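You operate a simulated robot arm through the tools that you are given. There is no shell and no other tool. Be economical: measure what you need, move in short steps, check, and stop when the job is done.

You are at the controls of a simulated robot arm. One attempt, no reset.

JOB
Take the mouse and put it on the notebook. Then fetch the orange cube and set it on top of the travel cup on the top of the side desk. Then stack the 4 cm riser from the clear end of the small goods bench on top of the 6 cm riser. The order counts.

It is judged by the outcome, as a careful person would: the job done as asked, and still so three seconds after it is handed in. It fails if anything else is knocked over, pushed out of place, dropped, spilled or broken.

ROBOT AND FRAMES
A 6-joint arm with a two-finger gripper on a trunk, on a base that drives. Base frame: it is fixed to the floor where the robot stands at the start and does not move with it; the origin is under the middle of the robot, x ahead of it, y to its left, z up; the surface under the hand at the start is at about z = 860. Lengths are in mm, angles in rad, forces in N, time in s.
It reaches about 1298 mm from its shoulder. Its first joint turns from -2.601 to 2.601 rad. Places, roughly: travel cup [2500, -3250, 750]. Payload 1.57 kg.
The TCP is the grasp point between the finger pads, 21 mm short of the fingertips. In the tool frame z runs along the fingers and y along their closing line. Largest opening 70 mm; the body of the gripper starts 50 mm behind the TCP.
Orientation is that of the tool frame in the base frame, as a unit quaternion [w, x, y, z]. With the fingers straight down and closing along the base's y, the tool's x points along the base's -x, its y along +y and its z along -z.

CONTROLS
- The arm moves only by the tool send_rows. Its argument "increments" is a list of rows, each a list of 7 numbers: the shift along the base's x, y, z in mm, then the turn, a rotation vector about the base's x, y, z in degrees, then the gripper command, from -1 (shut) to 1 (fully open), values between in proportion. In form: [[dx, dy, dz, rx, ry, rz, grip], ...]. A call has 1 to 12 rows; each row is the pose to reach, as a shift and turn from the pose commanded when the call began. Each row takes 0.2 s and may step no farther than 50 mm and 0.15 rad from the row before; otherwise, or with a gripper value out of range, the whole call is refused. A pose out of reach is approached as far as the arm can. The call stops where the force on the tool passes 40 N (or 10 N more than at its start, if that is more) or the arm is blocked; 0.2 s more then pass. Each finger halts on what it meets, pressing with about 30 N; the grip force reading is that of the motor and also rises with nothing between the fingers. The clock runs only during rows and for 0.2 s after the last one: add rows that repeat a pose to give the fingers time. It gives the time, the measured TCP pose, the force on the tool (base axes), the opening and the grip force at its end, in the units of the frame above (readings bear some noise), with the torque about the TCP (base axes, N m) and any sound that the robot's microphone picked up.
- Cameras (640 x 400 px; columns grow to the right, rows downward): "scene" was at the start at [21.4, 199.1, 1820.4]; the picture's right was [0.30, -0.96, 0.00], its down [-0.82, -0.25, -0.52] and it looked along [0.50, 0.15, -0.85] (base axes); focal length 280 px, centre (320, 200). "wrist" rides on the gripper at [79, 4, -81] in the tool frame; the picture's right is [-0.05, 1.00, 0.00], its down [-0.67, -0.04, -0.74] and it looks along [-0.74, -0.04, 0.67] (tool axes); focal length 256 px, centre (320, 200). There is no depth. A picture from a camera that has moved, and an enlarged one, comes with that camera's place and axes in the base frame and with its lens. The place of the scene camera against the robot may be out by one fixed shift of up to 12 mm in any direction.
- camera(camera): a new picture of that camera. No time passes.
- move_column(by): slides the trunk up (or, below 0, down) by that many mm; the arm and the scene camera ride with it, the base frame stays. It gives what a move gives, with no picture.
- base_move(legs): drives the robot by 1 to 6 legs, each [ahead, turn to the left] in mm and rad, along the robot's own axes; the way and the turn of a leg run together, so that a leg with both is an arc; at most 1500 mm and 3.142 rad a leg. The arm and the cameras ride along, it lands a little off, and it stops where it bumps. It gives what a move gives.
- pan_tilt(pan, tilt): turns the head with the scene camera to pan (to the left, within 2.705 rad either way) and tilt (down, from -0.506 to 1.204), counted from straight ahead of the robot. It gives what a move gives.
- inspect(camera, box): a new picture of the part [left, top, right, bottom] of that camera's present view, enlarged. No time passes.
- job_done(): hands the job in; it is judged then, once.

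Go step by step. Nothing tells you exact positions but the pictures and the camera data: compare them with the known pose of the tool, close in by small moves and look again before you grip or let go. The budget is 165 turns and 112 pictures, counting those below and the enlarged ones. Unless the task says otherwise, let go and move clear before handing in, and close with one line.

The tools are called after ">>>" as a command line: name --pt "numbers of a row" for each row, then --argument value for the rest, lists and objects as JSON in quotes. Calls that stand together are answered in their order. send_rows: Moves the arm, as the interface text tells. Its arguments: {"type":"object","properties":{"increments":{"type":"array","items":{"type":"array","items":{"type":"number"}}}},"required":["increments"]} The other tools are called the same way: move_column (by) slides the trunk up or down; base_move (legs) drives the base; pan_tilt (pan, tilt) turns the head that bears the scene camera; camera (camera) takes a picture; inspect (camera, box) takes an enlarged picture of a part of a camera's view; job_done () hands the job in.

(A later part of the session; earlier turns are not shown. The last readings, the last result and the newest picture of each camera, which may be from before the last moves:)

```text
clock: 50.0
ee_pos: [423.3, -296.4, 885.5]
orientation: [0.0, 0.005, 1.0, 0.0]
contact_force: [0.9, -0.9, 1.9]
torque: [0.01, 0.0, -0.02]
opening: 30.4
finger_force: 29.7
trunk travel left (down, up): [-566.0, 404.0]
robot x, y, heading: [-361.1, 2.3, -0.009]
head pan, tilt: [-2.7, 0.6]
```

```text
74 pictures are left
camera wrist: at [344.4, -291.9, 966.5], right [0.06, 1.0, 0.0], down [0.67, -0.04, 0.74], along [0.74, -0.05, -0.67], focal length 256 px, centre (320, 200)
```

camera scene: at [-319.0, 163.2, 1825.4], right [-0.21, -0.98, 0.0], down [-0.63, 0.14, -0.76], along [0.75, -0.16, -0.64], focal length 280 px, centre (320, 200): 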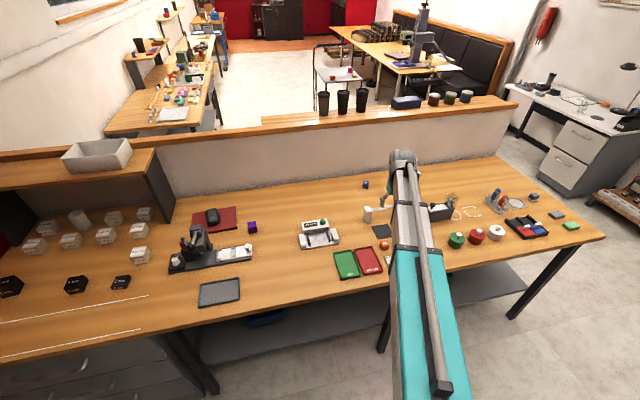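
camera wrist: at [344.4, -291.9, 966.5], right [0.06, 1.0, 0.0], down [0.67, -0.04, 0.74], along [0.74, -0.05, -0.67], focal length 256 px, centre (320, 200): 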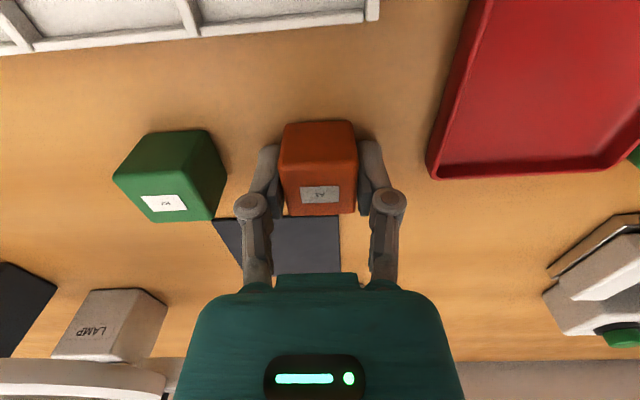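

The cube is gripped. Lift it high, then look at the floor to my right before driving.

>>> move_column --by 370

>>> pan_tilt --pan -1.7 --tilt 0.9

>>> camera --camera "scene"

>>> pan_tilt --pan -1.2 --tilt 0.5

>>> camera --camera "scene"

```text
clock: 53.6
ee_pos: [422.1, -297.1, 1254.1]
orientation: [0.001, 0.005, 1.0, 0.001]
contact_force: [-0.8, -0.7, -0.2]
torque: [-0.03, -0.01, 0.01]
opening: 30.6
finger_force: 30.5
trunk travel left (down, up): [-936.0, 34.0]
robot x, y, heading: [-362.3, 4.1, -0.011]
head pan, tilt: [-2.7, 0.6]
```

```text
clock: 54.9
ee_pos: [422.7, -296.5, 1254.0]
orientation: [0.0, 0.004, 1.0, 0.0]
contact_force: [-0.1, -0.8, -0.1]
torque: [0.01, 0.01, 0.01]
opening: 30.5
finger_force: 30.3
trunk travel left (down, up): [-936.0, 34.0]
robot x, y, heading: [-360.7, 2.1, -0.005]
head pan, tilt: [-1.7, 0.901]
```

```text
73 pictures are left
camera scene: at [-412.6, 106.3, 1905.3], right [-0.99, 0.14, 0.0], down [0.11, 0.78, -0.62], along [-0.09, -0.62, -0.78], focal length 280 px, centre (320, 200)
```

scene: 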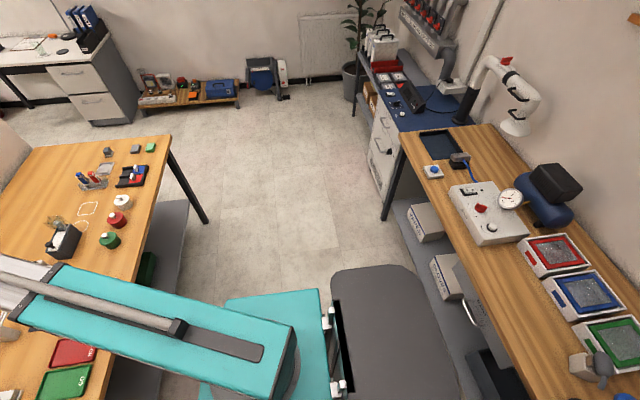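

```text
clock: 55.8
ee_pos: [422.4, -296.8, 1254.3]
orientation: [0.0, 0.005, 1.0, -0.001]
contact_force: [0.2, 0.1, 0.1]
torque: [-0.01, -0.01, 0.0]
opening: 30.5
finger_force: 29.8
trunk travel left (down, up): [-936.0, 34.0]
robot x, y, heading: [-360.3, 3.0, -0.007]
head pan, tilt: [-1.201, 0.499]
```

```text
72 pictures are left
camera scene: at [-370.1, 95.9, 1939.1], right [-0.94, -0.35, 0.0], down [-0.17, 0.45, -0.88], along [0.31, -0.82, -0.48], focal length 280 px, centre (320, 200)
```

scene: 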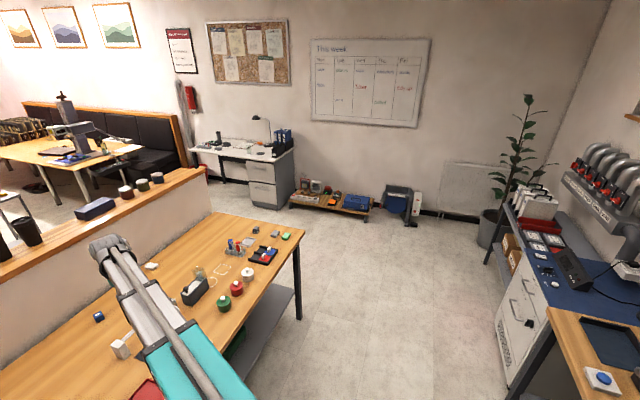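

The aisle to the right is clear: main bench ends at about y = -1340 and the side desk's front edge is near y = -2760. I'll drive round: turn right, go 2000 mm, turn left.

>>> base_move --legs '[[0, -1.56], [1000, 0], [1000, 0], [0, 1.57]]'

>>> pan_tilt --pan -0.5 --tilt 0.5

>>> camera --camera "scene"

```text
clock: 79.5
ee_pos: [396.7, -2272.4, 1253.2]
orientation: [0.0, -0.005, 1.0, 0.001]
contact_force: [1.1, -0.4, 0.0]
torque: [-0.01, 0.01, -0.02]
opening: 30.5
finger_force: 29.8
trunk travel left (down, up): [-936.0, 34.0]
robot x, y, heading: [-393.6, -2039.8, 0.001]
head pan, tilt: [-1.201, 0.499]
```

```text
clock: 80.6
ee_pos: [396.6, -2273.9, 1254.2]
orientation: [0.0, -0.005, 1.0, 0.001]
contact_force: [0.7, -0.4, 0.7]
torque: [0.0, -0.01, 0.0]
opening: 30.7
finger_force: 30.0
trunk travel left (down, up): [-936.0, 34.0]
robot x, y, heading: [-394.0, -2039.2, 0.005]
head pan, tilt: [-0.499, 0.499]
```

```text
71 pictures are left
camera scene: at [-356.7, -1906.4, 1939.2], right [-0.48, -0.88, 0.0], down [-0.42, 0.23, -0.88], along [0.77, -0.42, -0.48], focal length 280 px, centre (320, 200)
```

scene: 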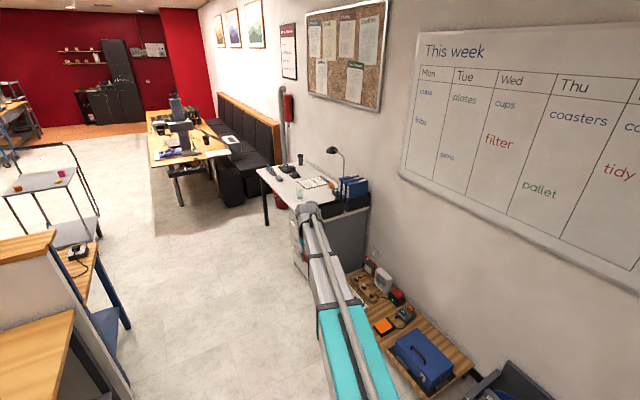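

The way to the side desk is clear; the cup stands at its far end near x ≈ 2550. Drive to x ≈ 2450 and turn to face the desk.

>>> base_move --legs '[[1420, 0], [1420, 0], [0, -1.57]]'

>>> pan_tilt --pan 0.1 --tilt 0.8

>>> camera --camera "scene"

```text
clock: 103.3
ee_pos: [2218.7, -2816.2, 1254.1]
orientation: [0.0, 0.703, 0.711, 0.0]
contact_force: [0.4, 0.0, -0.3]
torque: [0.0, 0.0, -0.01]
opening: 30.5
finger_force: 30.4
trunk travel left (down, up): [-936.0, 34.0]
robot x, y, heading: [2501.7, -2024.5, -1.565]
head pan, tilt: [-0.499, 0.499]
```

```text
clock: 104.3
ee_pos: [2219.3, -2815.8, 1253.6]
orientation: [0.0, 0.703, 0.711, 0.0]
contact_force: [-0.1, 0.3, 0.1]
torque: [0.01, 0.01, 0.02]
opening: 30.4
finger_force: 30.5
trunk travel left (down, up): [-936.0, 34.0]
robot x, y, heading: [2502.9, -2025.4, -1.563]
head pan, tilt: [0.099, 0.799]
```

```text
70 pictures are left
camera scene: at [2681.1, -2053.2, 1913.3], right [-0.99, -0.11, 0.0], down [-0.08, 0.71, -0.7], along [0.07, -0.69, -0.72], focal length 280 px, centre (320, 200)
```

scene: 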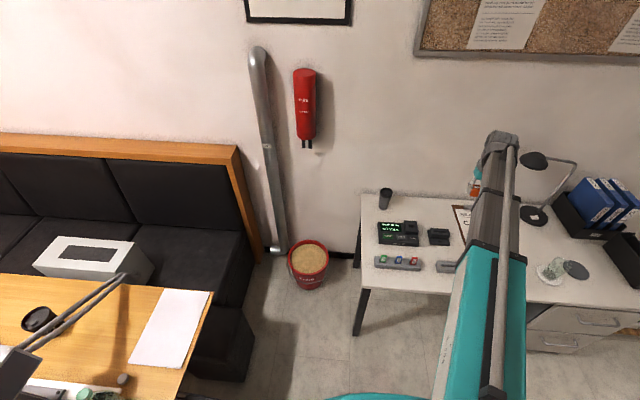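

The travel cup is at about (2440,-3170) on the desk. I'll swing the hand to x ≈ 2430 and drive forward 240 mm.

>>> send_rows --pt "45 0 0 0 0 0 -1" --pt "90 0 0 0 0 0 -1" --pt "135 0 0 0 0 0 -1" --pt "180 0 0 0 0 0 -1" --pt "215 0 0 0 0 0 -1"

>>> base_move --legs '[[240, 0]]'

>>> camera --camera "wrist"

>>> camera --camera "scene"

```text
clock: 105.5
ee_pos: [2432.8, -2816.4, 1254.0]
orientation: [0.0, 0.703, 0.711, 0.0]
contact_force: [0.0, -1.0, 0.3]
torque: [-0.01, 0.01, 0.02]
opening: 30.8
finger_force: 30.3
trunk travel left (down, up): [-936.0, 34.0]
robot x, y, heading: [2502.1, -2025.9, -1.565]
head pan, tilt: [0.099, 0.799]
```

```text
clock: 107.6
ee_pos: [2437.1, -3060.9, 1254.5]
orientation: [-0.001, 0.702, 0.712, 0.001]
contact_force: [0.1, -0.4, 0.4]
torque: [-0.01, 0.02, 0.01]
opening: 30.7
finger_force: 29.6
trunk travel left (down, up): [-936.0, 34.0]
robot x, y, heading: [2505.0, -2267.6, -1.561]
head pan, tilt: [0.099, 0.799]
```

```text
69 pictures are left
camera wrist: at [2441.3, -2980.7, 1335.9], right [1.0, -0.04, 0.0], down [-0.03, -0.67, 0.74], along [-0.03, -0.74, -0.67], focal length 256 px, centre (320, 200)
```

wrist: 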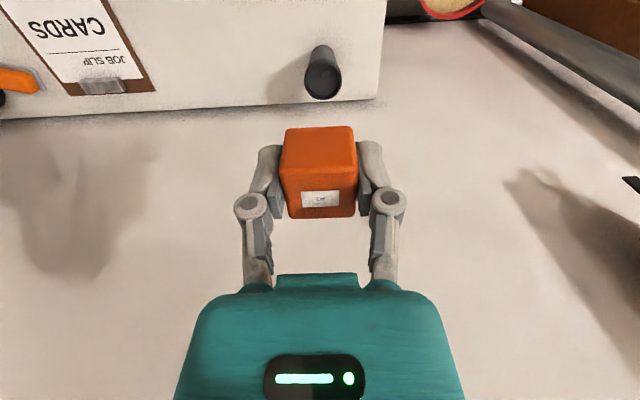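

```text
68 pictures are left
camera scene: at [2683.7, -2297.0, 1913.2], right [-0.99, -0.11, 0.0], down [-0.08, 0.71, -0.7], along [0.08, -0.69, -0.72], focal length 280 px, centre (320, 200)
```

scene: 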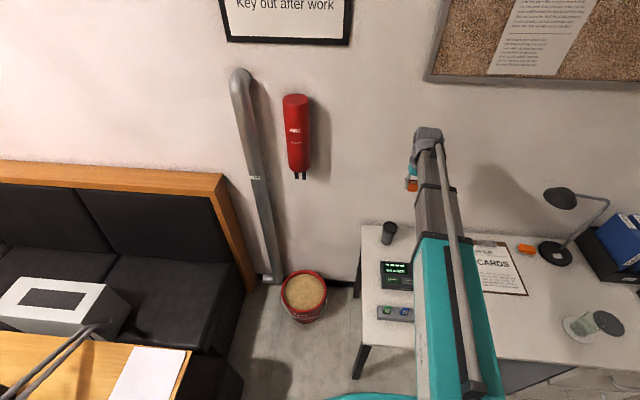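

Cup estimate: centre (2439,-3169), top about z 878. Lower by 200 mm for a second view to triangulate.

>>> move_column --by -200

>>> camera --camera "wrist"

>>> inspect --camera "wrist" --box '[260, 40, 380, 220]'

```text
clock: 109.7
ee_pos: [2438.2, -3058.9, 1053.6]
orientation: [0.0, 0.703, 0.712, 0.0]
contact_force: [0.5, -0.3, 0.9]
torque: [-0.03, -0.03, 0.0]
opening: 30.8
finger_force: 30.2
trunk travel left (down, up): [-736.0, 234.0]
robot x, y, heading: [2503.2, -2268.2, -1.56]
head pan, tilt: [0.099, 0.799]
```

```text
67 pictures are left
camera wrist: at [2441.2, -2979.9, 1136.4], right [1.0, -0.04, 0.0], down [-0.03, -0.67, 0.74], along [-0.03, -0.74, -0.67], focal length 256 px, centre (320, 200)
```

wrist: 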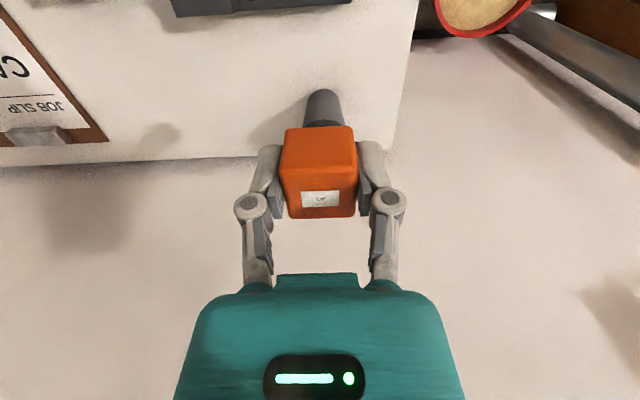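

```text
2.22 times, centred on (320, 130) of wrist
camera zoom: at [2441.2, -2979.9, 1136.4], right [1.0, -0.04, 0.0], down [-0.03, -0.67, 0.74], along [-0.03, -0.74, -0.67], focal length 569 px, centre (320, 356)
```

zoom: 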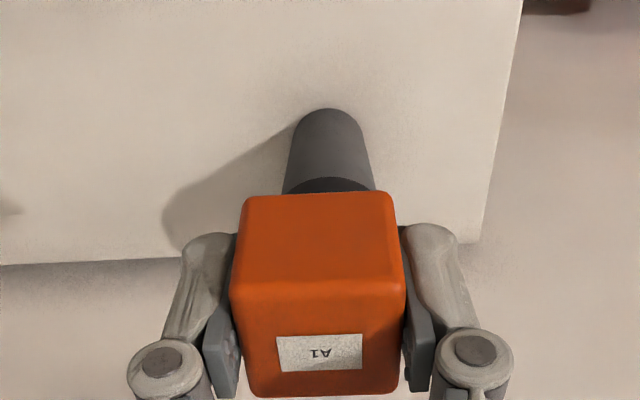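

The cube hides the cup's rim; shift sideways 90 mm and lower a little for a clear view of the rim.

>>> send_rows --pt "45 0 0 0 0 0 -1" --pt "90 0 0 0 0 0 -1"

>>> camera --camera "wrist"

>>> move_column --by -110

>>> camera --camera "wrist"

>>> inspect --camera "scene" --box '[330, 150, 490, 350]'

```text
clock: 110.3
ee_pos: [2527.1, -3059.4, 1054.5]
orientation: [0.0, 0.703, 0.711, 0.0]
contact_force: [-0.4, 0.4, 0.2]
torque: [-0.02, 0.0, 0.01]
opening: 30.6
finger_force: 30.2
trunk travel left (down, up): [-736.0, 234.0]
robot x, y, heading: [2503.2, -2270.0, -1.56]
head pan, tilt: [0.099, 0.799]
```

```text
65 pictures are left
camera wrist: at [2531.7, -2979.6, 1136.3], right [1.0, -0.04, 0.0], down [-0.03, -0.67, 0.74], along [-0.03, -0.74, -0.67], focal length 256 px, centre (320, 200)
```

wrist: 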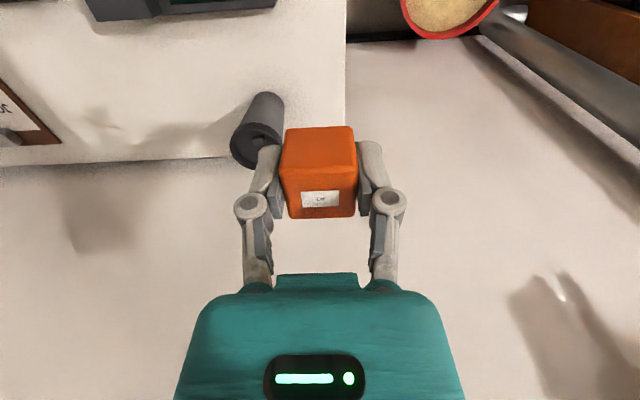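

```text
clock: 111.8
ee_pos: [2527.2, -3058.6, 944.7]
orientation: [0.0, 0.703, 0.711, 0.001]
contact_force: [-0.1, -0.1, -0.4]
torque: [0.02, -0.03, 0.0]
opening: 30.9
finger_force: 29.4
trunk travel left (down, up): [-626.0, 344.0]
robot x, y, heading: [2503.8, -2270.8, -1.552]
head pan, tilt: [0.099, 0.799]
```

```text
64 pictures are left
camera wrist: at [2531.0, -2979.5, 1026.4], right [1.0, -0.04, 0.0], down [-0.03, -0.67, 0.74], along [-0.03, -0.74, -0.67], focal length 256 px, centre (320, 200)
```

wrist: 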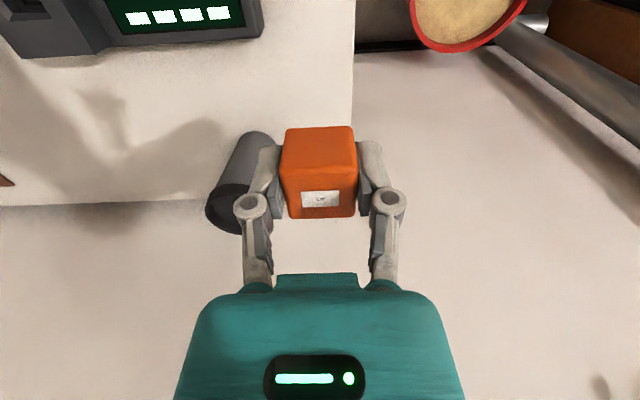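

```text
2.00 times, centred on (410, 250) of scene
camera zoom: at [2683.7, -2295.8, 1603.2], right [-0.99, -0.11, 0.0], down [-0.08, 0.71, -0.7], along [0.08, -0.69, -0.72], focal length 560 px, centre (140, 100)
```

zoom: 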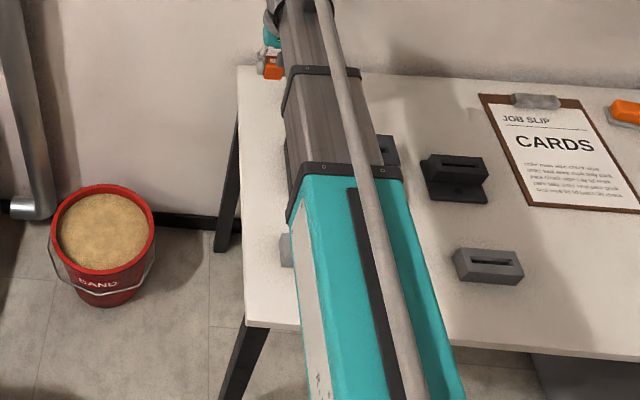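

Triangulated: cup centre (2437,-3184), rim top z ≈ 849, about 72 mm wide. I must check that its top is lidded so a 30 mm cube rests on it.

>>> send_rows --pt "20 0 40 0 0 0 -1" --pt "40 0 80 0 0 0 -1" --pt "60 0 100 0 0 0 -1"

>>> inspect --camera "wrist" --box '[150, 70, 310, 190]'

```text
clock: 112.5
ee_pos: [2583.9, -3063.8, 944.0]
orientation: [0.0, 0.702, 0.712, 0.0]
contact_force: [-0.2, -1.1, 0.0]
torque: [-0.01, 0.02, 0.02]
opening: 30.6
finger_force: 30.3
out of reach, approached as far as the arm can: row 1, 2, 3
trunk travel left (down, up): [-626.0, 344.0]
robot x, y, heading: [2505.5, -2272.7, -1.561]
head pan, tilt: [0.099, 0.799]
```

```text
3.33 times, centred on (230, 130) of wrist
camera zoom: at [2588.5, -2985.2, 1026.3], right [1.0, -0.04, 0.0], down [-0.03, -0.67, 0.74], along [-0.03, -0.74, -0.67], focal length 853 px, centre (620, 433)
```

zoom: 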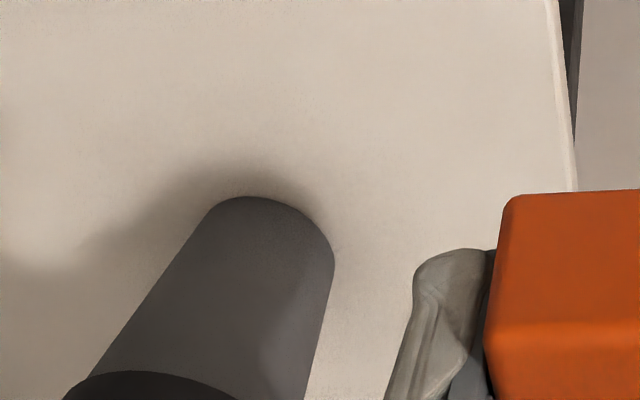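

>>> move_column --by 110

>>> inspect --camera "wrist" --box '[150, 70, 310, 190]'

```text
clock: 114.0
ee_pos: [2584.5, -3064.4, 1053.8]
orientation: [0.0, 0.703, 0.711, 0.0]
contact_force: [0.3, 0.5, -1.1]
torque: [-0.01, 0.01, -0.02]
opening: 30.5
finger_force: 29.4
trunk travel left (down, up): [-736.0, 234.0]
robot x, y, heading: [2501.7, -2272.3, -1.564]
head pan, tilt: [0.099, 0.799]
```

```text
3.33 times, centred on (230, 130) of wrist
camera zoom: at [2588.2, -2985.1, 1136.2], right [1.0, -0.04, 0.0], down [-0.03, -0.67, 0.74], along [-0.03, -0.74, -0.67], focal length 853 px, centre (620, 433)
```

zoom: 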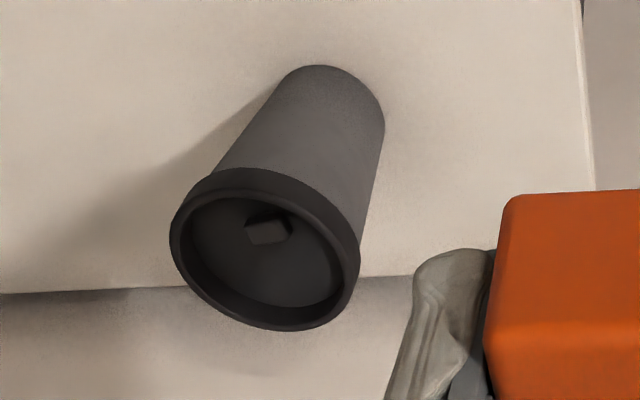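

The cup has a lid with a raised rim and a small nub inside. I need a steeper view of that lid, so I'll bring the camera almost above it.

>>> send_rows --pt "-40 -30 0 0 0 0 -1" --pt "-80 -60 0 0 0 0 -1" --pt "-115 -95 0 0 0 0 -1" --pt "-147 -130 0 0 0 0 -1" --pt "-147 -130 0 0 0 0 -1"

>>> move_column --by -60

>>> inspect --camera "wrist" --box '[240, 0, 400, 120]'

```text
clock: 115.2
ee_pos: [2436.6, -3196.6, 1054.7]
orientation: [0.001, 0.703, 0.711, 0.0]
contact_force: [-1.0, -0.4, -0.5]
torque: [-0.01, 0.03, 0.01]
opening: 30.7
finger_force: 30.1
trunk travel left (down, up): [-736.0, 234.0]
robot x, y, heading: [2501.8, -2272.2, -1.562]
head pan, tilt: [0.099, 0.799]
```

```text
clock: 116.2
ee_pos: [2437.0, -3197.1, 993.9]
orientation: [0.0, 0.703, 0.712, 0.0]
contact_force: [-0.4, 0.4, -0.5]
torque: [-0.02, -0.02, -0.04]
opening: 30.9
finger_force: 29.7
trunk travel left (down, up): [-676.0, 294.0]
robot x, y, heading: [2502.5, -2268.1, -1.563]
head pan, tilt: [0.099, 0.799]
```

```text
3.33 times, centred on (320, 60) of wrist
camera zoom: at [2440.9, -3117.9, 1076.4], right [1.0, -0.04, 0.0], down [-0.03, -0.67, 0.74], along [-0.03, -0.74, -0.67], focal length 853 px, centre (320, 667)
```

zoom: 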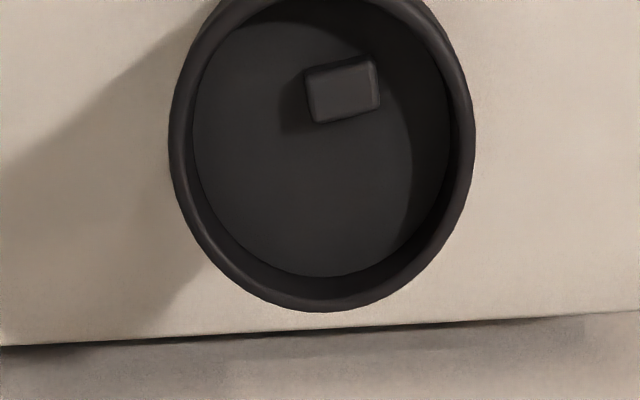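

The lid's floor is recessed with a nub off to the near side, so the cube should sit flat on the floor beside the nub. I'll zoom for dimensions.

>>> inspect --camera "wrist" --box '[272, 0, 368, 80]'

>>> move_column --by -50

>>> inspect --camera "wrist" --box '[240, 0, 400, 133]'

```text
5.00 times, centred on (320, 40) of wrist
camera zoom: at [2440.9, -3117.9, 1076.4], right [1.0, -0.04, 0.0], down [-0.03, -0.67, 0.74], along [-0.03, -0.74, -0.67], focal length 1280 px, centre (320, 1000)
```

zoom: 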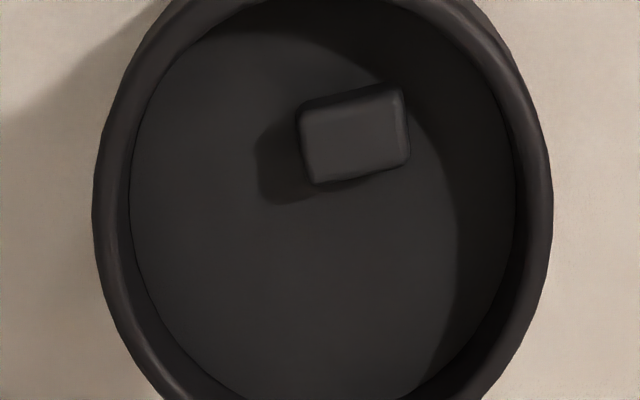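

```text
clock: 117.1
ee_pos: [2436.7, -3196.7, 944.2]
orientation: [0.0, 0.703, 0.711, 0.0]
contact_force: [-0.8, 0.4, -0.2]
torque: [-0.02, 0.0, 0.02]
opening: 30.8
finger_force: 30.0
trunk travel left (down, up): [-626.0, 344.0]
robot x, y, heading: [2503.8, -2265.0, -1.563]
head pan, tilt: [0.099, 0.799]
```

```text
3.01 times, centred on (320, 66) of wrist
camera zoom: at [2440.9, -3117.9, 1026.3], right [1.0, -0.04, 0.0], down [-0.03, -0.67, 0.74], along [-0.03, -0.74, -0.67], focal length 770 px, centre (320, 602)
```

zoom: 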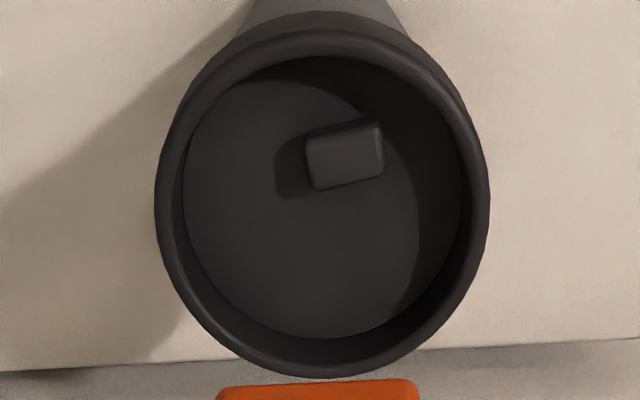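

Lid recess: centre about (2437.5,-3189), inner diameter ~66 mm, floor ~z 838; nub on the near side. Setting the cube ~10 mm to the far side clears the nub; the hand is nearly there. Shift slightly and lower to just above the rim.

>>> send_rows --pt "-0.5 -1.5 0 0 0 0 -1"

>>> move_column --by -62

>>> inspect --camera "wrist" --box '[200, 70, 440, 230]'

```text
clock: 117.5
ee_pos: [2436.5, -3198.7, 945.2]
orientation: [0.0, 0.703, 0.712, 0.0]
contact_force: [0.6, -0.1, -0.2]
torque: [-0.02, -0.02, -0.03]
opening: 30.8
finger_force: 29.7
trunk travel left (down, up): [-626.0, 344.0]
robot x, y, heading: [2504.9, -2269.4, -1.563]
head pan, tilt: [0.099, 0.799]
```

```text
clock: 118.5
ee_pos: [2437.0, -3197.7, 884.6]
orientation: [0.001, 0.703, 0.712, 0.0]
contact_force: [-0.1, -6.9, 23.0]
torque: [-0.19, -0.01, -0.01]
opening: 30.5
finger_force: 29.6
trunk travel left (down, up): [-564.0, 406.0]
robot x, y, heading: [2502.5, -2270.2, -1.557]
head pan, tilt: [0.099, 0.799]
```

```text
2.50 times, centred on (320, 150) of wrist
camera zoom: at [2440.4, -3118.0, 966.1], right [1.0, -0.04, 0.0], down [-0.03, -0.66, 0.75], along [-0.03, -0.75, -0.67], focal length 640 px, centre (320, 325)
```

zoom: 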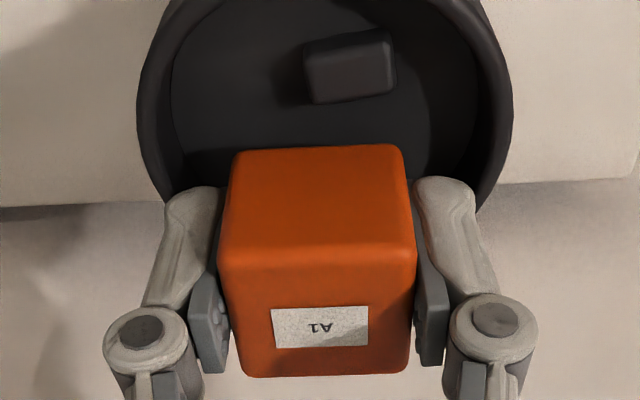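

Contact came at cube-bottom height ≈ 860 with its force centred directly beneath the cube, suggesting the lid is effectively flat at rim height there. I'll lift 6 mm, centre the cube better over the cup (+12 in y), and feel again.

>>> move_column --by 8

>>> send_rows --pt "0 6 0 0 0 0 -1" --pt "0 13 0 0 0 0 -1" --pt "0 13 0 0 0 0 -1"

>>> inspect --camera "wrist" --box '[200, 50, 440, 210]'

>>> move_column --by -5

>>> move_column --by -2

```text
clock: 119.1
ee_pos: [2434.9, -3198.2, 889.7]
orientation: [0.0, 0.703, 0.711, 0.0]
contact_force: [0.3, -0.9, -0.2]
torque: [0.01, 0.03, 0.0]
opening: 30.3
finger_force: 30.1
trunk travel left (down, up): [-572.0, 398.0]
robot x, y, heading: [2505.0, -2269.0, -1.56]
head pan, tilt: [0.099, 0.799]
```

```text
clock: 119.9
ee_pos: [2437.1, -3185.7, 889.6]
orientation: [0.0, 0.702, 0.712, 0.001]
contact_force: [-0.3, -0.2, 1.1]
torque: [-0.01, 0.0, 0.03]
opening: 30.7
finger_force: 30.4
trunk travel left (down, up): [-572.0, 398.0]
robot x, y, heading: [2504.5, -2271.4, -1.56]
head pan, tilt: [0.099, 0.799]
```

```text
2.50 times, centred on (320, 130) of wrist
camera zoom: at [2439.9, -3105.9, 972.3], right [1.0, -0.04, 0.0], down [-0.03, -0.67, 0.74], along [-0.03, -0.74, -0.67], focal length 640 px, centre (320, 375)
```

zoom: 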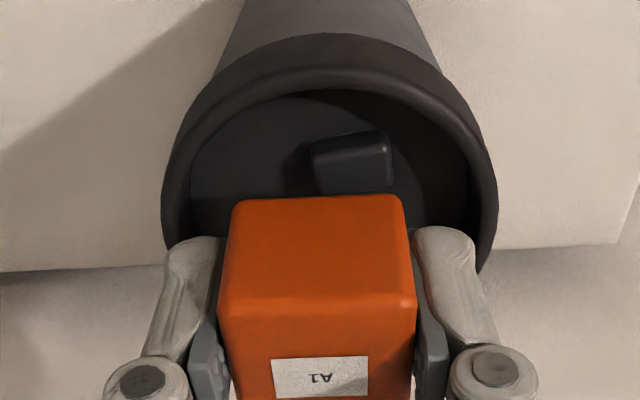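

```text
clock: 120.4
ee_pos: [2437.4, -3185.8, 886.1]
orientation: [0.001, 0.703, 0.712, 0.0]
contact_force: [0.2, -0.3, -1.0]
torque: [0.0, 0.02, -0.01]
opening: 30.6
finger_force: 30.2
trunk travel left (down, up): [-567.0, 403.0]
robot x, y, heading: [2504.0, -2271.8, -1.561]
head pan, tilt: [0.099, 0.799]
```

```text
clock: 120.9
ee_pos: [2435.8, -3185.0, 885.3]
orientation: [0.0, 0.703, 0.711, -0.001]
contact_force: [-0.9, -2.2, 11.8]
torque: [-0.09, 0.05, -0.01]
opening: 30.6
finger_force: 29.9
trunk travel left (down, up): [-565.0, 405.0]
robot x, y, heading: [2504.5, -2269.9, -1.566]
head pan, tilt: [0.099, 0.799]
```

Contact again at the same height (cube bottom ≈ 860) and centred, so the lid supports flat at rim level; the cube is centred on the cup. Open gently and check.

>>> send_rows --pt "0 0 0 0 0 0 -0.05" --pt "0 0 0 0 0 0 0.0" --pt "0 0 0 0 0 0 0.05"

>>> inspect --camera "wrist" --box '[200, 50, 440, 210]'

```text
clock: 121.7
ee_pos: [2436.0, -3184.7, 884.2]
orientation: [0.0, 0.703, 0.712, 0.0]
contact_force: [-0.3, 0.8, -0.3]
torque: [0.0, 0.0, -0.01]
opening: 36.8
finger_force: 0.2
trunk travel left (down, up): [-565.0, 405.0]
robot x, y, heading: [2508.3, -2268.6, -1.564]
head pan, tilt: [0.099, 0.799]
```

```text
2.50 times, centred on (320, 130) of wrist
camera zoom: at [2440.0, -3106.0, 965.3], right [1.0, -0.04, 0.0], down [-0.03, -0.67, 0.74], along [-0.03, -0.74, -0.67], focal length 640 px, centre (320, 375)
```

zoom: 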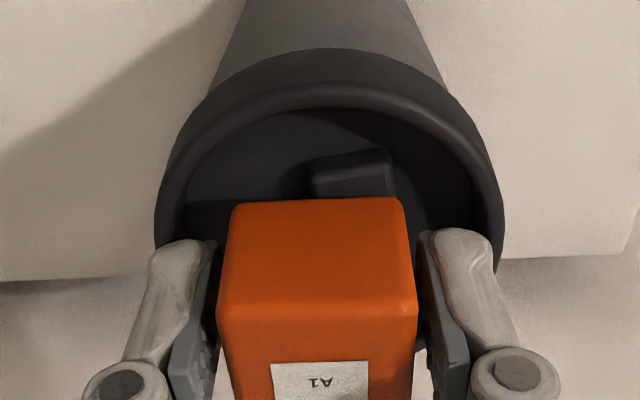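

The cube stays put on release. Widen a little and rise clear, then look.

>>> send_rows --pt "0 0 0 0 0 0 0.3" --pt "0 0 0 0 0 0 0.3"

>>> move_column --by 120

>>> camera --camera "wrist"

```text
clock: 122.3
ee_pos: [2434.9, -3184.6, 882.7]
orientation: [0.0, 0.703, 0.711, 0.0]
contact_force: [0.9, 0.5, -0.2]
torque: [-0.02, 0.0, -0.02]
opening: 45.6
finger_force: 0.0
trunk travel left (down, up): [-565.0, 405.0]
robot x, y, heading: [2505.0, -2272.2, -1.56]
head pan, tilt: [0.099, 0.799]
```

```text
clock: 123.8
ee_pos: [2436.6, -3185.7, 1003.3]
orientation: [0.0, 0.703, 0.711, 0.0]
contact_force: [0.0, 0.1, 0.5]
torque: [0.01, 0.02, 0.02]
opening: 45.7
finger_force: 0.1
trunk travel left (down, up): [-685.0, 285.0]
robot x, y, heading: [2507.1, -2268.3, -1.563]
head pan, tilt: [0.099, 0.799]
```

```text
54 pictures are left
camera wrist: at [2440.0, -3106.1, 1085.2], right [1.0, -0.04, 0.0], down [-0.03, -0.67, 0.74], along [-0.03, -0.74, -0.67], focal length 256 px, centre (320, 200)
```

wrist: 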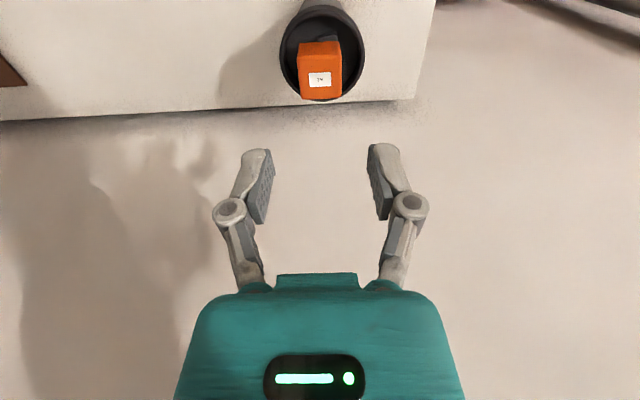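

>>> inspect --camera "wrist" --box '[260, 0, 388, 120]'

```text
3.33 times, centred on (324, 60) of wrist
camera zoom: at [2440.0, -3106.1, 1085.2], right [1.0, -0.04, 0.0], down [-0.03, -0.67, 0.74], along [-0.03, -0.74, -0.67], focal length 853 px, centre (307, 667)
```

zoom: 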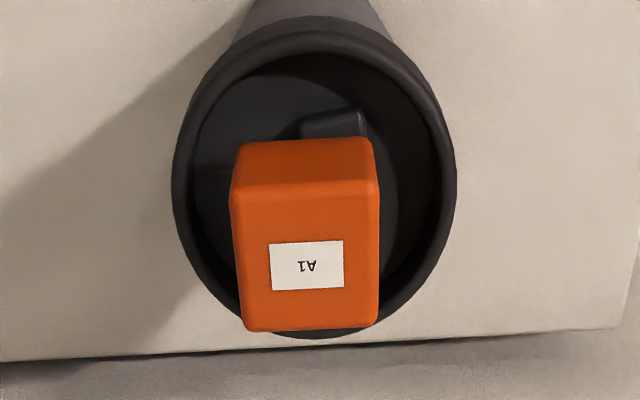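

The orange cube sits level and centred on the cup. Now raise, back off and drive back to the main bench for the risers (4 cm ≈ (477,945), 6 cm ≈ (509,1179)).

>>> move_column --by 270

>>> base_move --legs '[[-240, 0]]'

>>> camera --camera "scene"

```text
clock: 126.6
ee_pos: [2436.5, -3185.6, 1273.6]
orientation: [0.0, 0.703, 0.711, 0.0]
contact_force: [-0.2, 0.0, 0.7]
torque: [0.03, 0.0, -0.03]
opening: 45.3
finger_force: 0.1
trunk travel left (down, up): [-955.0, 15.0]
robot x, y, heading: [2506.6, -2269.3, -1.562]
head pan, tilt: [0.099, 0.799]
```

```text
clock: 128.6
ee_pos: [2432.7, -2945.9, 1272.1]
orientation: [0.0, 0.703, 0.711, 0.0]
contact_force: [0.3, -0.1, -0.2]
torque: [-0.02, -0.03, 0.03]
opening: 45.7
finger_force: 0.1
trunk travel left (down, up): [-955.0, 15.0]
robot x, y, heading: [2498.0, -2031.0, -1.556]
head pan, tilt: [0.099, 0.799]
```

```text
52 pictures are left
camera scene: at [2681.3, -2055.9, 1932.2], right [-0.99, -0.11, 0.0], down [-0.08, 0.71, -0.7], along [0.08, -0.69, -0.72], focal length 280 px, centre (320, 200)
```

scene: 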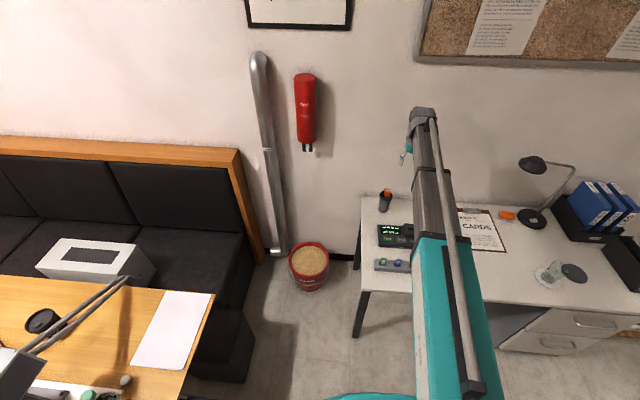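

The cube stands on the cup. Drive back along the aisle.

>>> base_move --legs '[[0, -1.585], [1430, 0], [1430, 0], [0, 1.571]]'

>>> pan_tilt --pan 2.7 --tilt 0.5

>>> camera --camera "scene"

```text
clock: 157.1
ee_pos: [-365.2, -2963.5, 1273.1]
orientation: [0.0, 0.69, 0.724, 0.0]
contact_force: [0.0, 1.1, -0.4]
torque: [0.01, 0.0, 0.02]
opening: 45.5
finger_force: 0.2
trunk travel left (down, up): [-955.0, 15.0]
robot x, y, heading: [-403.1, -2049.0, -1.521]
head pan, tilt: [0.099, 0.799]
```

```text
clock: 159.4
ee_pos: [-365.3, -2963.1, 1273.7]
orientation: [0.0, 0.69, 0.724, -0.001]
contact_force: [0.0, -1.2, -0.1]
torque: [0.0, 0.02, -0.03]
opening: 45.5
finger_force: 0.1
trunk travel left (down, up): [-955.0, 15.0]
robot x, y, heading: [-401.6, -2047.6, -1.527]
head pan, tilt: [2.7, 0.499]
```

```text
51 pictures are left
camera scene: at [-197.2, -1904.5, 1958.2], right [0.92, -0.39, 0.0], down [-0.18, -0.44, -0.88], along [0.34, 0.81, -0.48], focal length 280 px, centre (320, 200)
```

scene: 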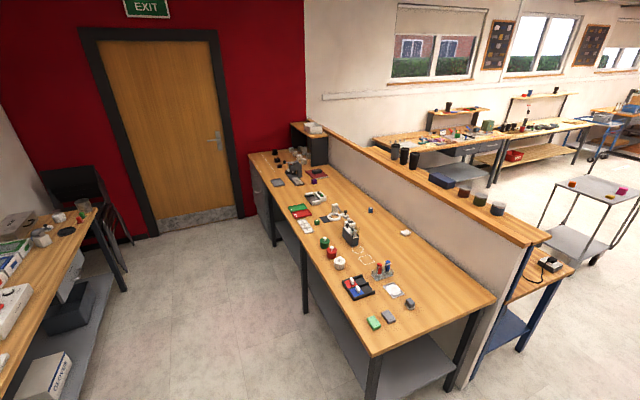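

Heading is slightly off; correct, then reverse 2700 mm up the aisle and turn left to face the bench.

>>> base_move --legs '[[0, -0.046], [-1350, 0]]'

```text
clock: 168.1
ee_pos: [-412.1, -1620.8, 1273.1]
orientation: [0.0, 0.712, 0.702, 0.0]
contact_force: [-0.6, 0.0, -0.7]
torque: [0.0, 0.0, -0.01]
opening: 45.5
finger_force: 0.1
trunk travel left (down, up): [-955.0, 15.0]
robot x, y, heading: [-387.1, -708.2, -1.587]
head pan, tilt: [2.7, 0.499]
```

>>> base_move --legs '[[0, 0.01], [-1350, 0], [0, 1.57]]'

>>> pan_tilt --pan 0.3 --tilt 0.8

>>> camera --camera "scene"

>>> camera --camera "wrist"

```text
clock: 182.4
ee_pos: [543.3, 622.1, 1273.2]
orientation: [0.0, 0.006, 1.0, -0.001]
contact_force: [-0.4, -0.6, -0.1]
torque: [-0.04, -0.03, 0.05]
opening: 45.6
finger_force: 0.0
trunk travel left (down, up): [-955.0, 15.0]
robot x, y, heading: [-376.3, 574.7, -0.011]
head pan, tilt: [2.7, 0.499]
```

```text
clock: 184.7
ee_pos: [542.5, 621.5, 1271.8]
orientation: [0.0, 0.005, 1.0, 0.0]
contact_force: [0.6, 0.1, -0.1]
torque: [0.02, -0.01, 0.01]
opening: 45.7
finger_force: 0.1
trunk travel left (down, up): [-955.0, 15.0]
robot x, y, heading: [-374.3, 578.3, -0.011]
head pan, tilt: [0.3, 0.799]
```

```text
50 pictures are left
camera scene: at [-336.3, 776.4, 1932.2], right [0.28, -0.96, 0.0], down [-0.69, -0.2, -0.7], along [0.67, 0.2, -0.72], focal length 280 px, centre (320, 200)
```

scene: 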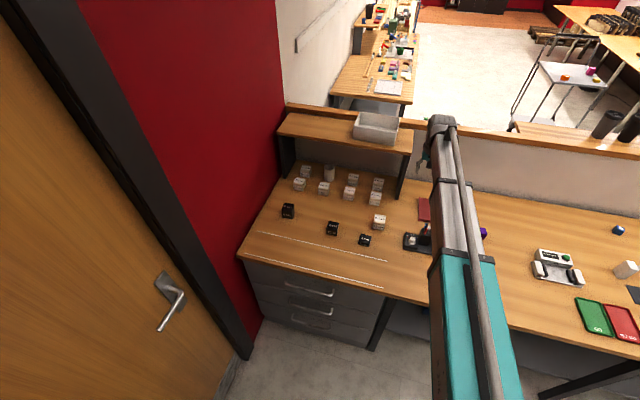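

```text
49 pictures are left
camera wrist: at [464.6, 627.1, 1355.3], right [0.06, 1.0, 0.0], down [0.67, -0.04, 0.74], along [0.74, -0.05, -0.67], focal length 256 px, centre (320, 200)
```

wrist: 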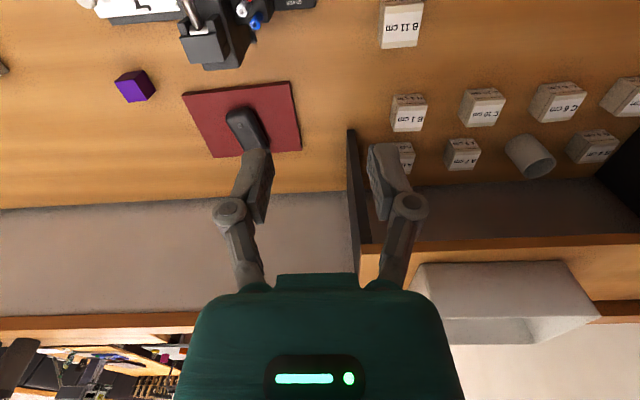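

Risers are visible on the left end. Move the hand over towards the 4 cm riser, stay behind the shelf, and look.

>>> send_rows --pt "-20 42 0 0 0 0 1" --pt "-40 84 0 0 0 0 1" --pt "-60 126 0 0 0 0 1" --pt "-80 168 0 0 0 0 1" --pt "-100 210 0 0 0 0 1" --pt "-120 252 0 0 0 0 1" --pt "-140 294 0 0 0 0 1" --pt "-150 330 0 0 0 0 1"

>>> move_column --by -150

>>> camera --camera "wrist"

```text
clock: 186.4
ee_pos: [392.0, 954.8, 1274.1]
orientation: [0.0, 0.005, 1.0, 0.0]
contact_force: [-0.2, -0.4, 0.0]
torque: [-0.01, 0.02, 0.0]
opening: 70.0
finger_force: 0.0
trunk travel left (down, up): [-955.0, 15.0]
robot x, y, heading: [-370.1, 571.7, -0.016]
head pan, tilt: [0.3, 0.799]
```

```text
clock: 188.2
ee_pos: [392.6, 954.4, 1123.2]
orientation: [0.0, 0.005, 1.0, 0.0]
contact_force: [-1.0, 0.1, -0.4]
torque: [0.02, 0.01, -0.01]
opening: 70.1
finger_force: 0.1
trunk travel left (down, up): [-805.0, 165.0]
robot x, y, heading: [-370.6, 573.3, -0.011]
head pan, tilt: [0.3, 0.799]
```

```text
48 pictures are left
camera wrist: at [314.3, 958.7, 1205.4], right [0.06, 1.0, 0.0], down [0.67, -0.04, 0.74], along [0.74, -0.05, -0.67], focal length 256 px, centre (320, 200)
```

wrist: 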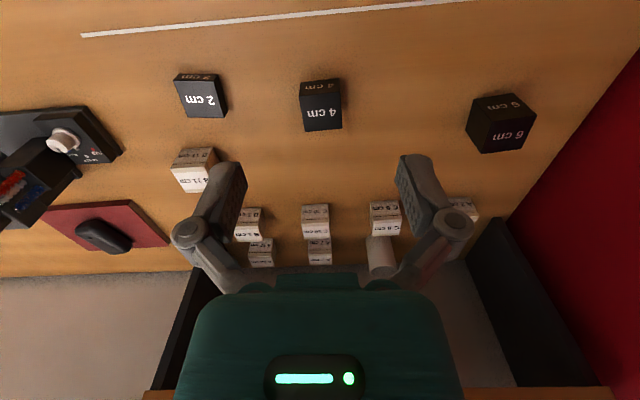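

>>> inspect --camera "wrist" --box '[280, 60, 380, 150]'

>>> inspect --camera "wrist" --box '[450, 75, 550, 165]'

```text
4.44 times, centred on (330, 105) of wrist
camera zoom: at [314.3, 958.7, 1205.4], right [0.06, 1.0, 0.0], down [0.67, -0.04, 0.74], along [0.74, -0.05, -0.67], focal length 1138 px, centre (276, 622)
```

zoom: 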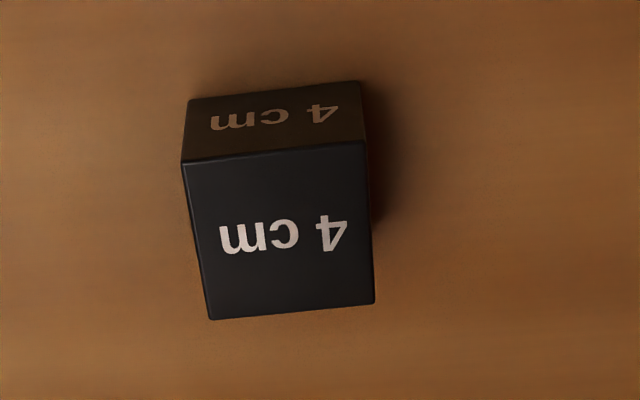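

```text
4.44 times, centred on (500, 120) of wrist
camera zoom: at [314.3, 958.7, 1205.4], right [0.06, 1.0, 0.0], down [0.67, -0.04, 0.74], along [0.74, -0.05, -0.67], focal length 1138 px, centre (-480, 556)
```

zoom: 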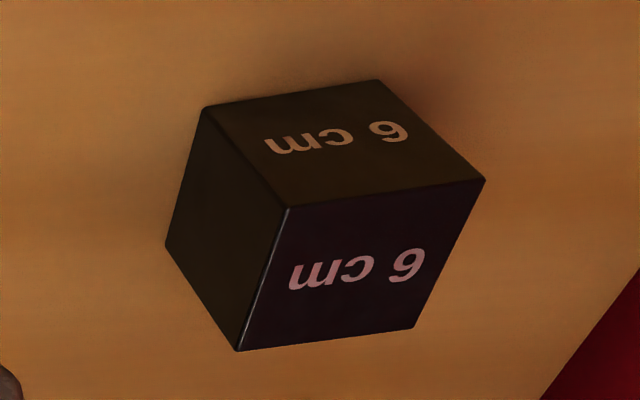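

The 4 cm riser: centre (484,949), 50 mm square, yaw +3.5°. The 6 cm riser: centre (520,1190), yaw +6°. Move above the 4 cm riser and lower part-way.

>>> send_rows --pt "45 -2 0 0 0 2 1" --pt "92 -5 0 0 0 4 1" --pt "92 -5 0 0 0 4 1"

>>> move_column --by -170

>>> camera --camera "wrist"

```text
clock: 189.0
ee_pos: [485.2, 947.1, 1123.3]
orientation: [0.0, -0.031, 1.0, 0.001]
contact_force: [0.1, 0.6, 0.0]
torque: [-0.02, -0.01, 0.02]
opening: 70.0
finger_force: 0.0
trunk travel left (down, up): [-805.0, 165.0]
robot x, y, heading: [-371.7, 574.0, -0.016]
head pan, tilt: [0.3, 0.799]
```

```text
clock: 190.9
ee_pos: [485.1, 947.3, 953.8]
orientation: [0.0, -0.029, 1.0, -0.001]
contact_force: [-0.8, -0.7, 0.2]
torque: [0.0, -0.03, -0.03]
opening: 70.2
finger_force: 0.1
trunk travel left (down, up): [-635.0, 335.0]
robot x, y, heading: [-369.9, 578.8, -0.012]
head pan, tilt: [0.3, 0.799]
```

```text
45 pictures are left
camera wrist: at [406.3, 947.1, 1035.4], right [-0.01, 1.0, 0.0], down [0.67, 0.0, 0.74], along [0.74, 0.0, -0.67], focal length 256 px, centre (320, 200)
```

wrist: 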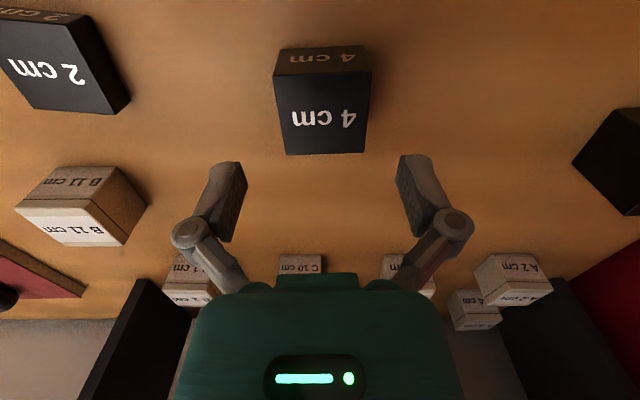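

Well aligned. Lower to z ≈ 886 and grip.

>>> send_rows --pt "0 1.5 0 0 0 0 1"

>>> move_column --by -68

>>> send_rows --pt "0 0 0 0 0 0 -1" --pt "0 0 0 0 0 0 -1" --pt "0 0 0 0 0 0 -1" --pt "0 0 0 0 0 0 -1"

>>> move_column --by 140

>>> camera --camera "wrist"

```text
clock: 191.3
ee_pos: [485.2, 948.3, 953.3]
orientation: [0.0, -0.029, 1.0, 0.0]
contact_force: [-0.4, 0.1, 0.7]
torque: [0.01, 0.02, -0.04]
opening: 70.1
finger_force: 0.1
trunk travel left (down, up): [-635.0, 335.0]
robot x, y, heading: [-373.2, 575.1, -0.009]
head pan, tilt: [0.3, 0.799]
```

```text
clock: 192.4
ee_pos: [484.9, 948.3, 884.7]
orientation: [0.0, -0.029, 1.0, 0.0]
contact_force: [0.3, -0.3, 0.8]
torque: [0.01, -0.01, 0.01]
opening: 70.0
finger_force: 0.0
trunk travel left (down, up): [-567.0, 403.0]
robot x, y, heading: [-374.3, 573.3, -0.013]
head pan, tilt: [0.3, 0.799]
```

```text
clock: 193.4
ee_pos: [485.0, 949.6, 885.3]
orientation: [0.0, -0.029, 1.0, 0.0]
contact_force: [1.0, 1.5, 4.5]
torque: [0.09, -0.05, -0.05]
opening: 51.6
finger_force: 30.1
trunk travel left (down, up): [-567.0, 403.0]
robot x, y, heading: [-371.4, 574.1, -0.015]
head pan, tilt: [0.3, 0.799]
```

```text
clock: 195.1
ee_pos: [485.7, 949.3, 1025.1]
orientation: [0.0, -0.029, 1.0, 0.0]
contact_force: [0.7, -0.1, -3.6]
torque: [0.01, -0.03, 0.01]
opening: 51.5
finger_force: 29.8
trunk travel left (down, up): [-707.0, 263.0]
robot x, y, heading: [-375.3, 576.2, -0.019]
head pan, tilt: [0.3, 0.799]
```

```text
44 pictures are left
camera wrist: at [406.5, 948.7, 1107.0], right [-0.01, 1.0, 0.0], down [0.67, 0.0, 0.74], along [0.74, 0.0, -0.67], focal length 256 px, centre (320, 200)
```

wrist: 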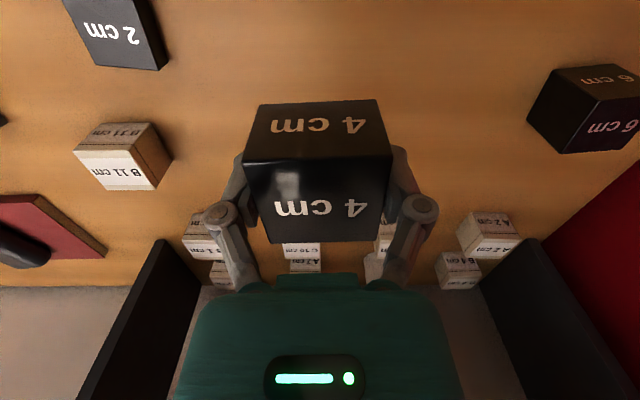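

Riser gripped (51.5 mm) and lifted. Carry it over the 6 cm riser, turning 2.5° to match.

>>> send_rows --pt "6 45 0 0 0 0.5 -1" --pt "12 90 0 0 0 1 -1" --pt "18 135 0 0 0 1.5 -1" --pt "24 180 0 0 0 2 -1" --pt "28 220 0 0 0 2.5 -1" --pt "30 239 0 0 0 2.5 -1" --pt "30 239 0 0 0 2.5 -1"

>>> camera --camera "wrist"

>>> inspect --camera "wrist" --box '[240, 0, 400, 120]'

```text
clock: 196.7
ee_pos: [515.5, 1188.2, 1025.6]
orientation: [0.0, -0.052, 0.999, 0.0]
contact_force: [-0.1, 0.3, -2.3]
torque: [0.01, -0.02, 0.01]
opening: 51.5
finger_force: 30.3
trunk travel left (down, up): [-707.0, 263.0]
robot x, y, heading: [-369.6, 574.9, -0.012]
head pan, tilt: [0.3, 0.799]
```

```text
43 pictures are left
camera wrist: at [436.3, 1184.4, 1107.0], right [-0.05, 1.0, 0.0], down [0.67, 0.03, 0.74], along [0.74, 0.04, -0.67], focal length 256 px, centre (320, 200)
```

wrist: 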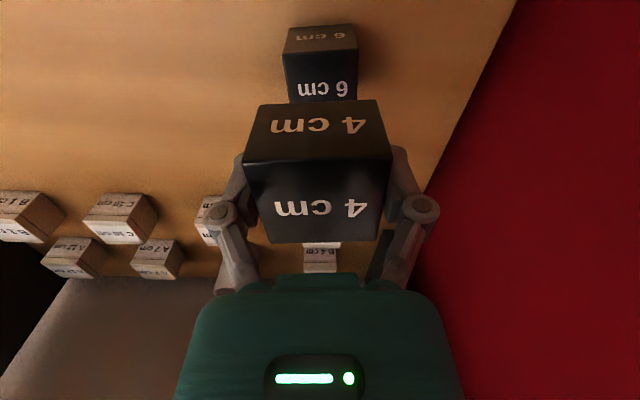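

```text
3.33 times, centred on (320, 60) of wrist
camera zoom: at [436.3, 1184.4, 1107.0], right [-0.05, 1.0, 0.0], down [0.67, 0.03, 0.74], along [0.74, 0.04, -0.67], focal length 853 px, centre (320, 667)
```

zoom: 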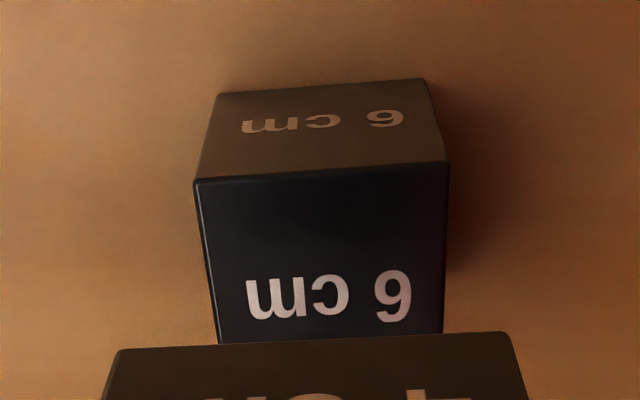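

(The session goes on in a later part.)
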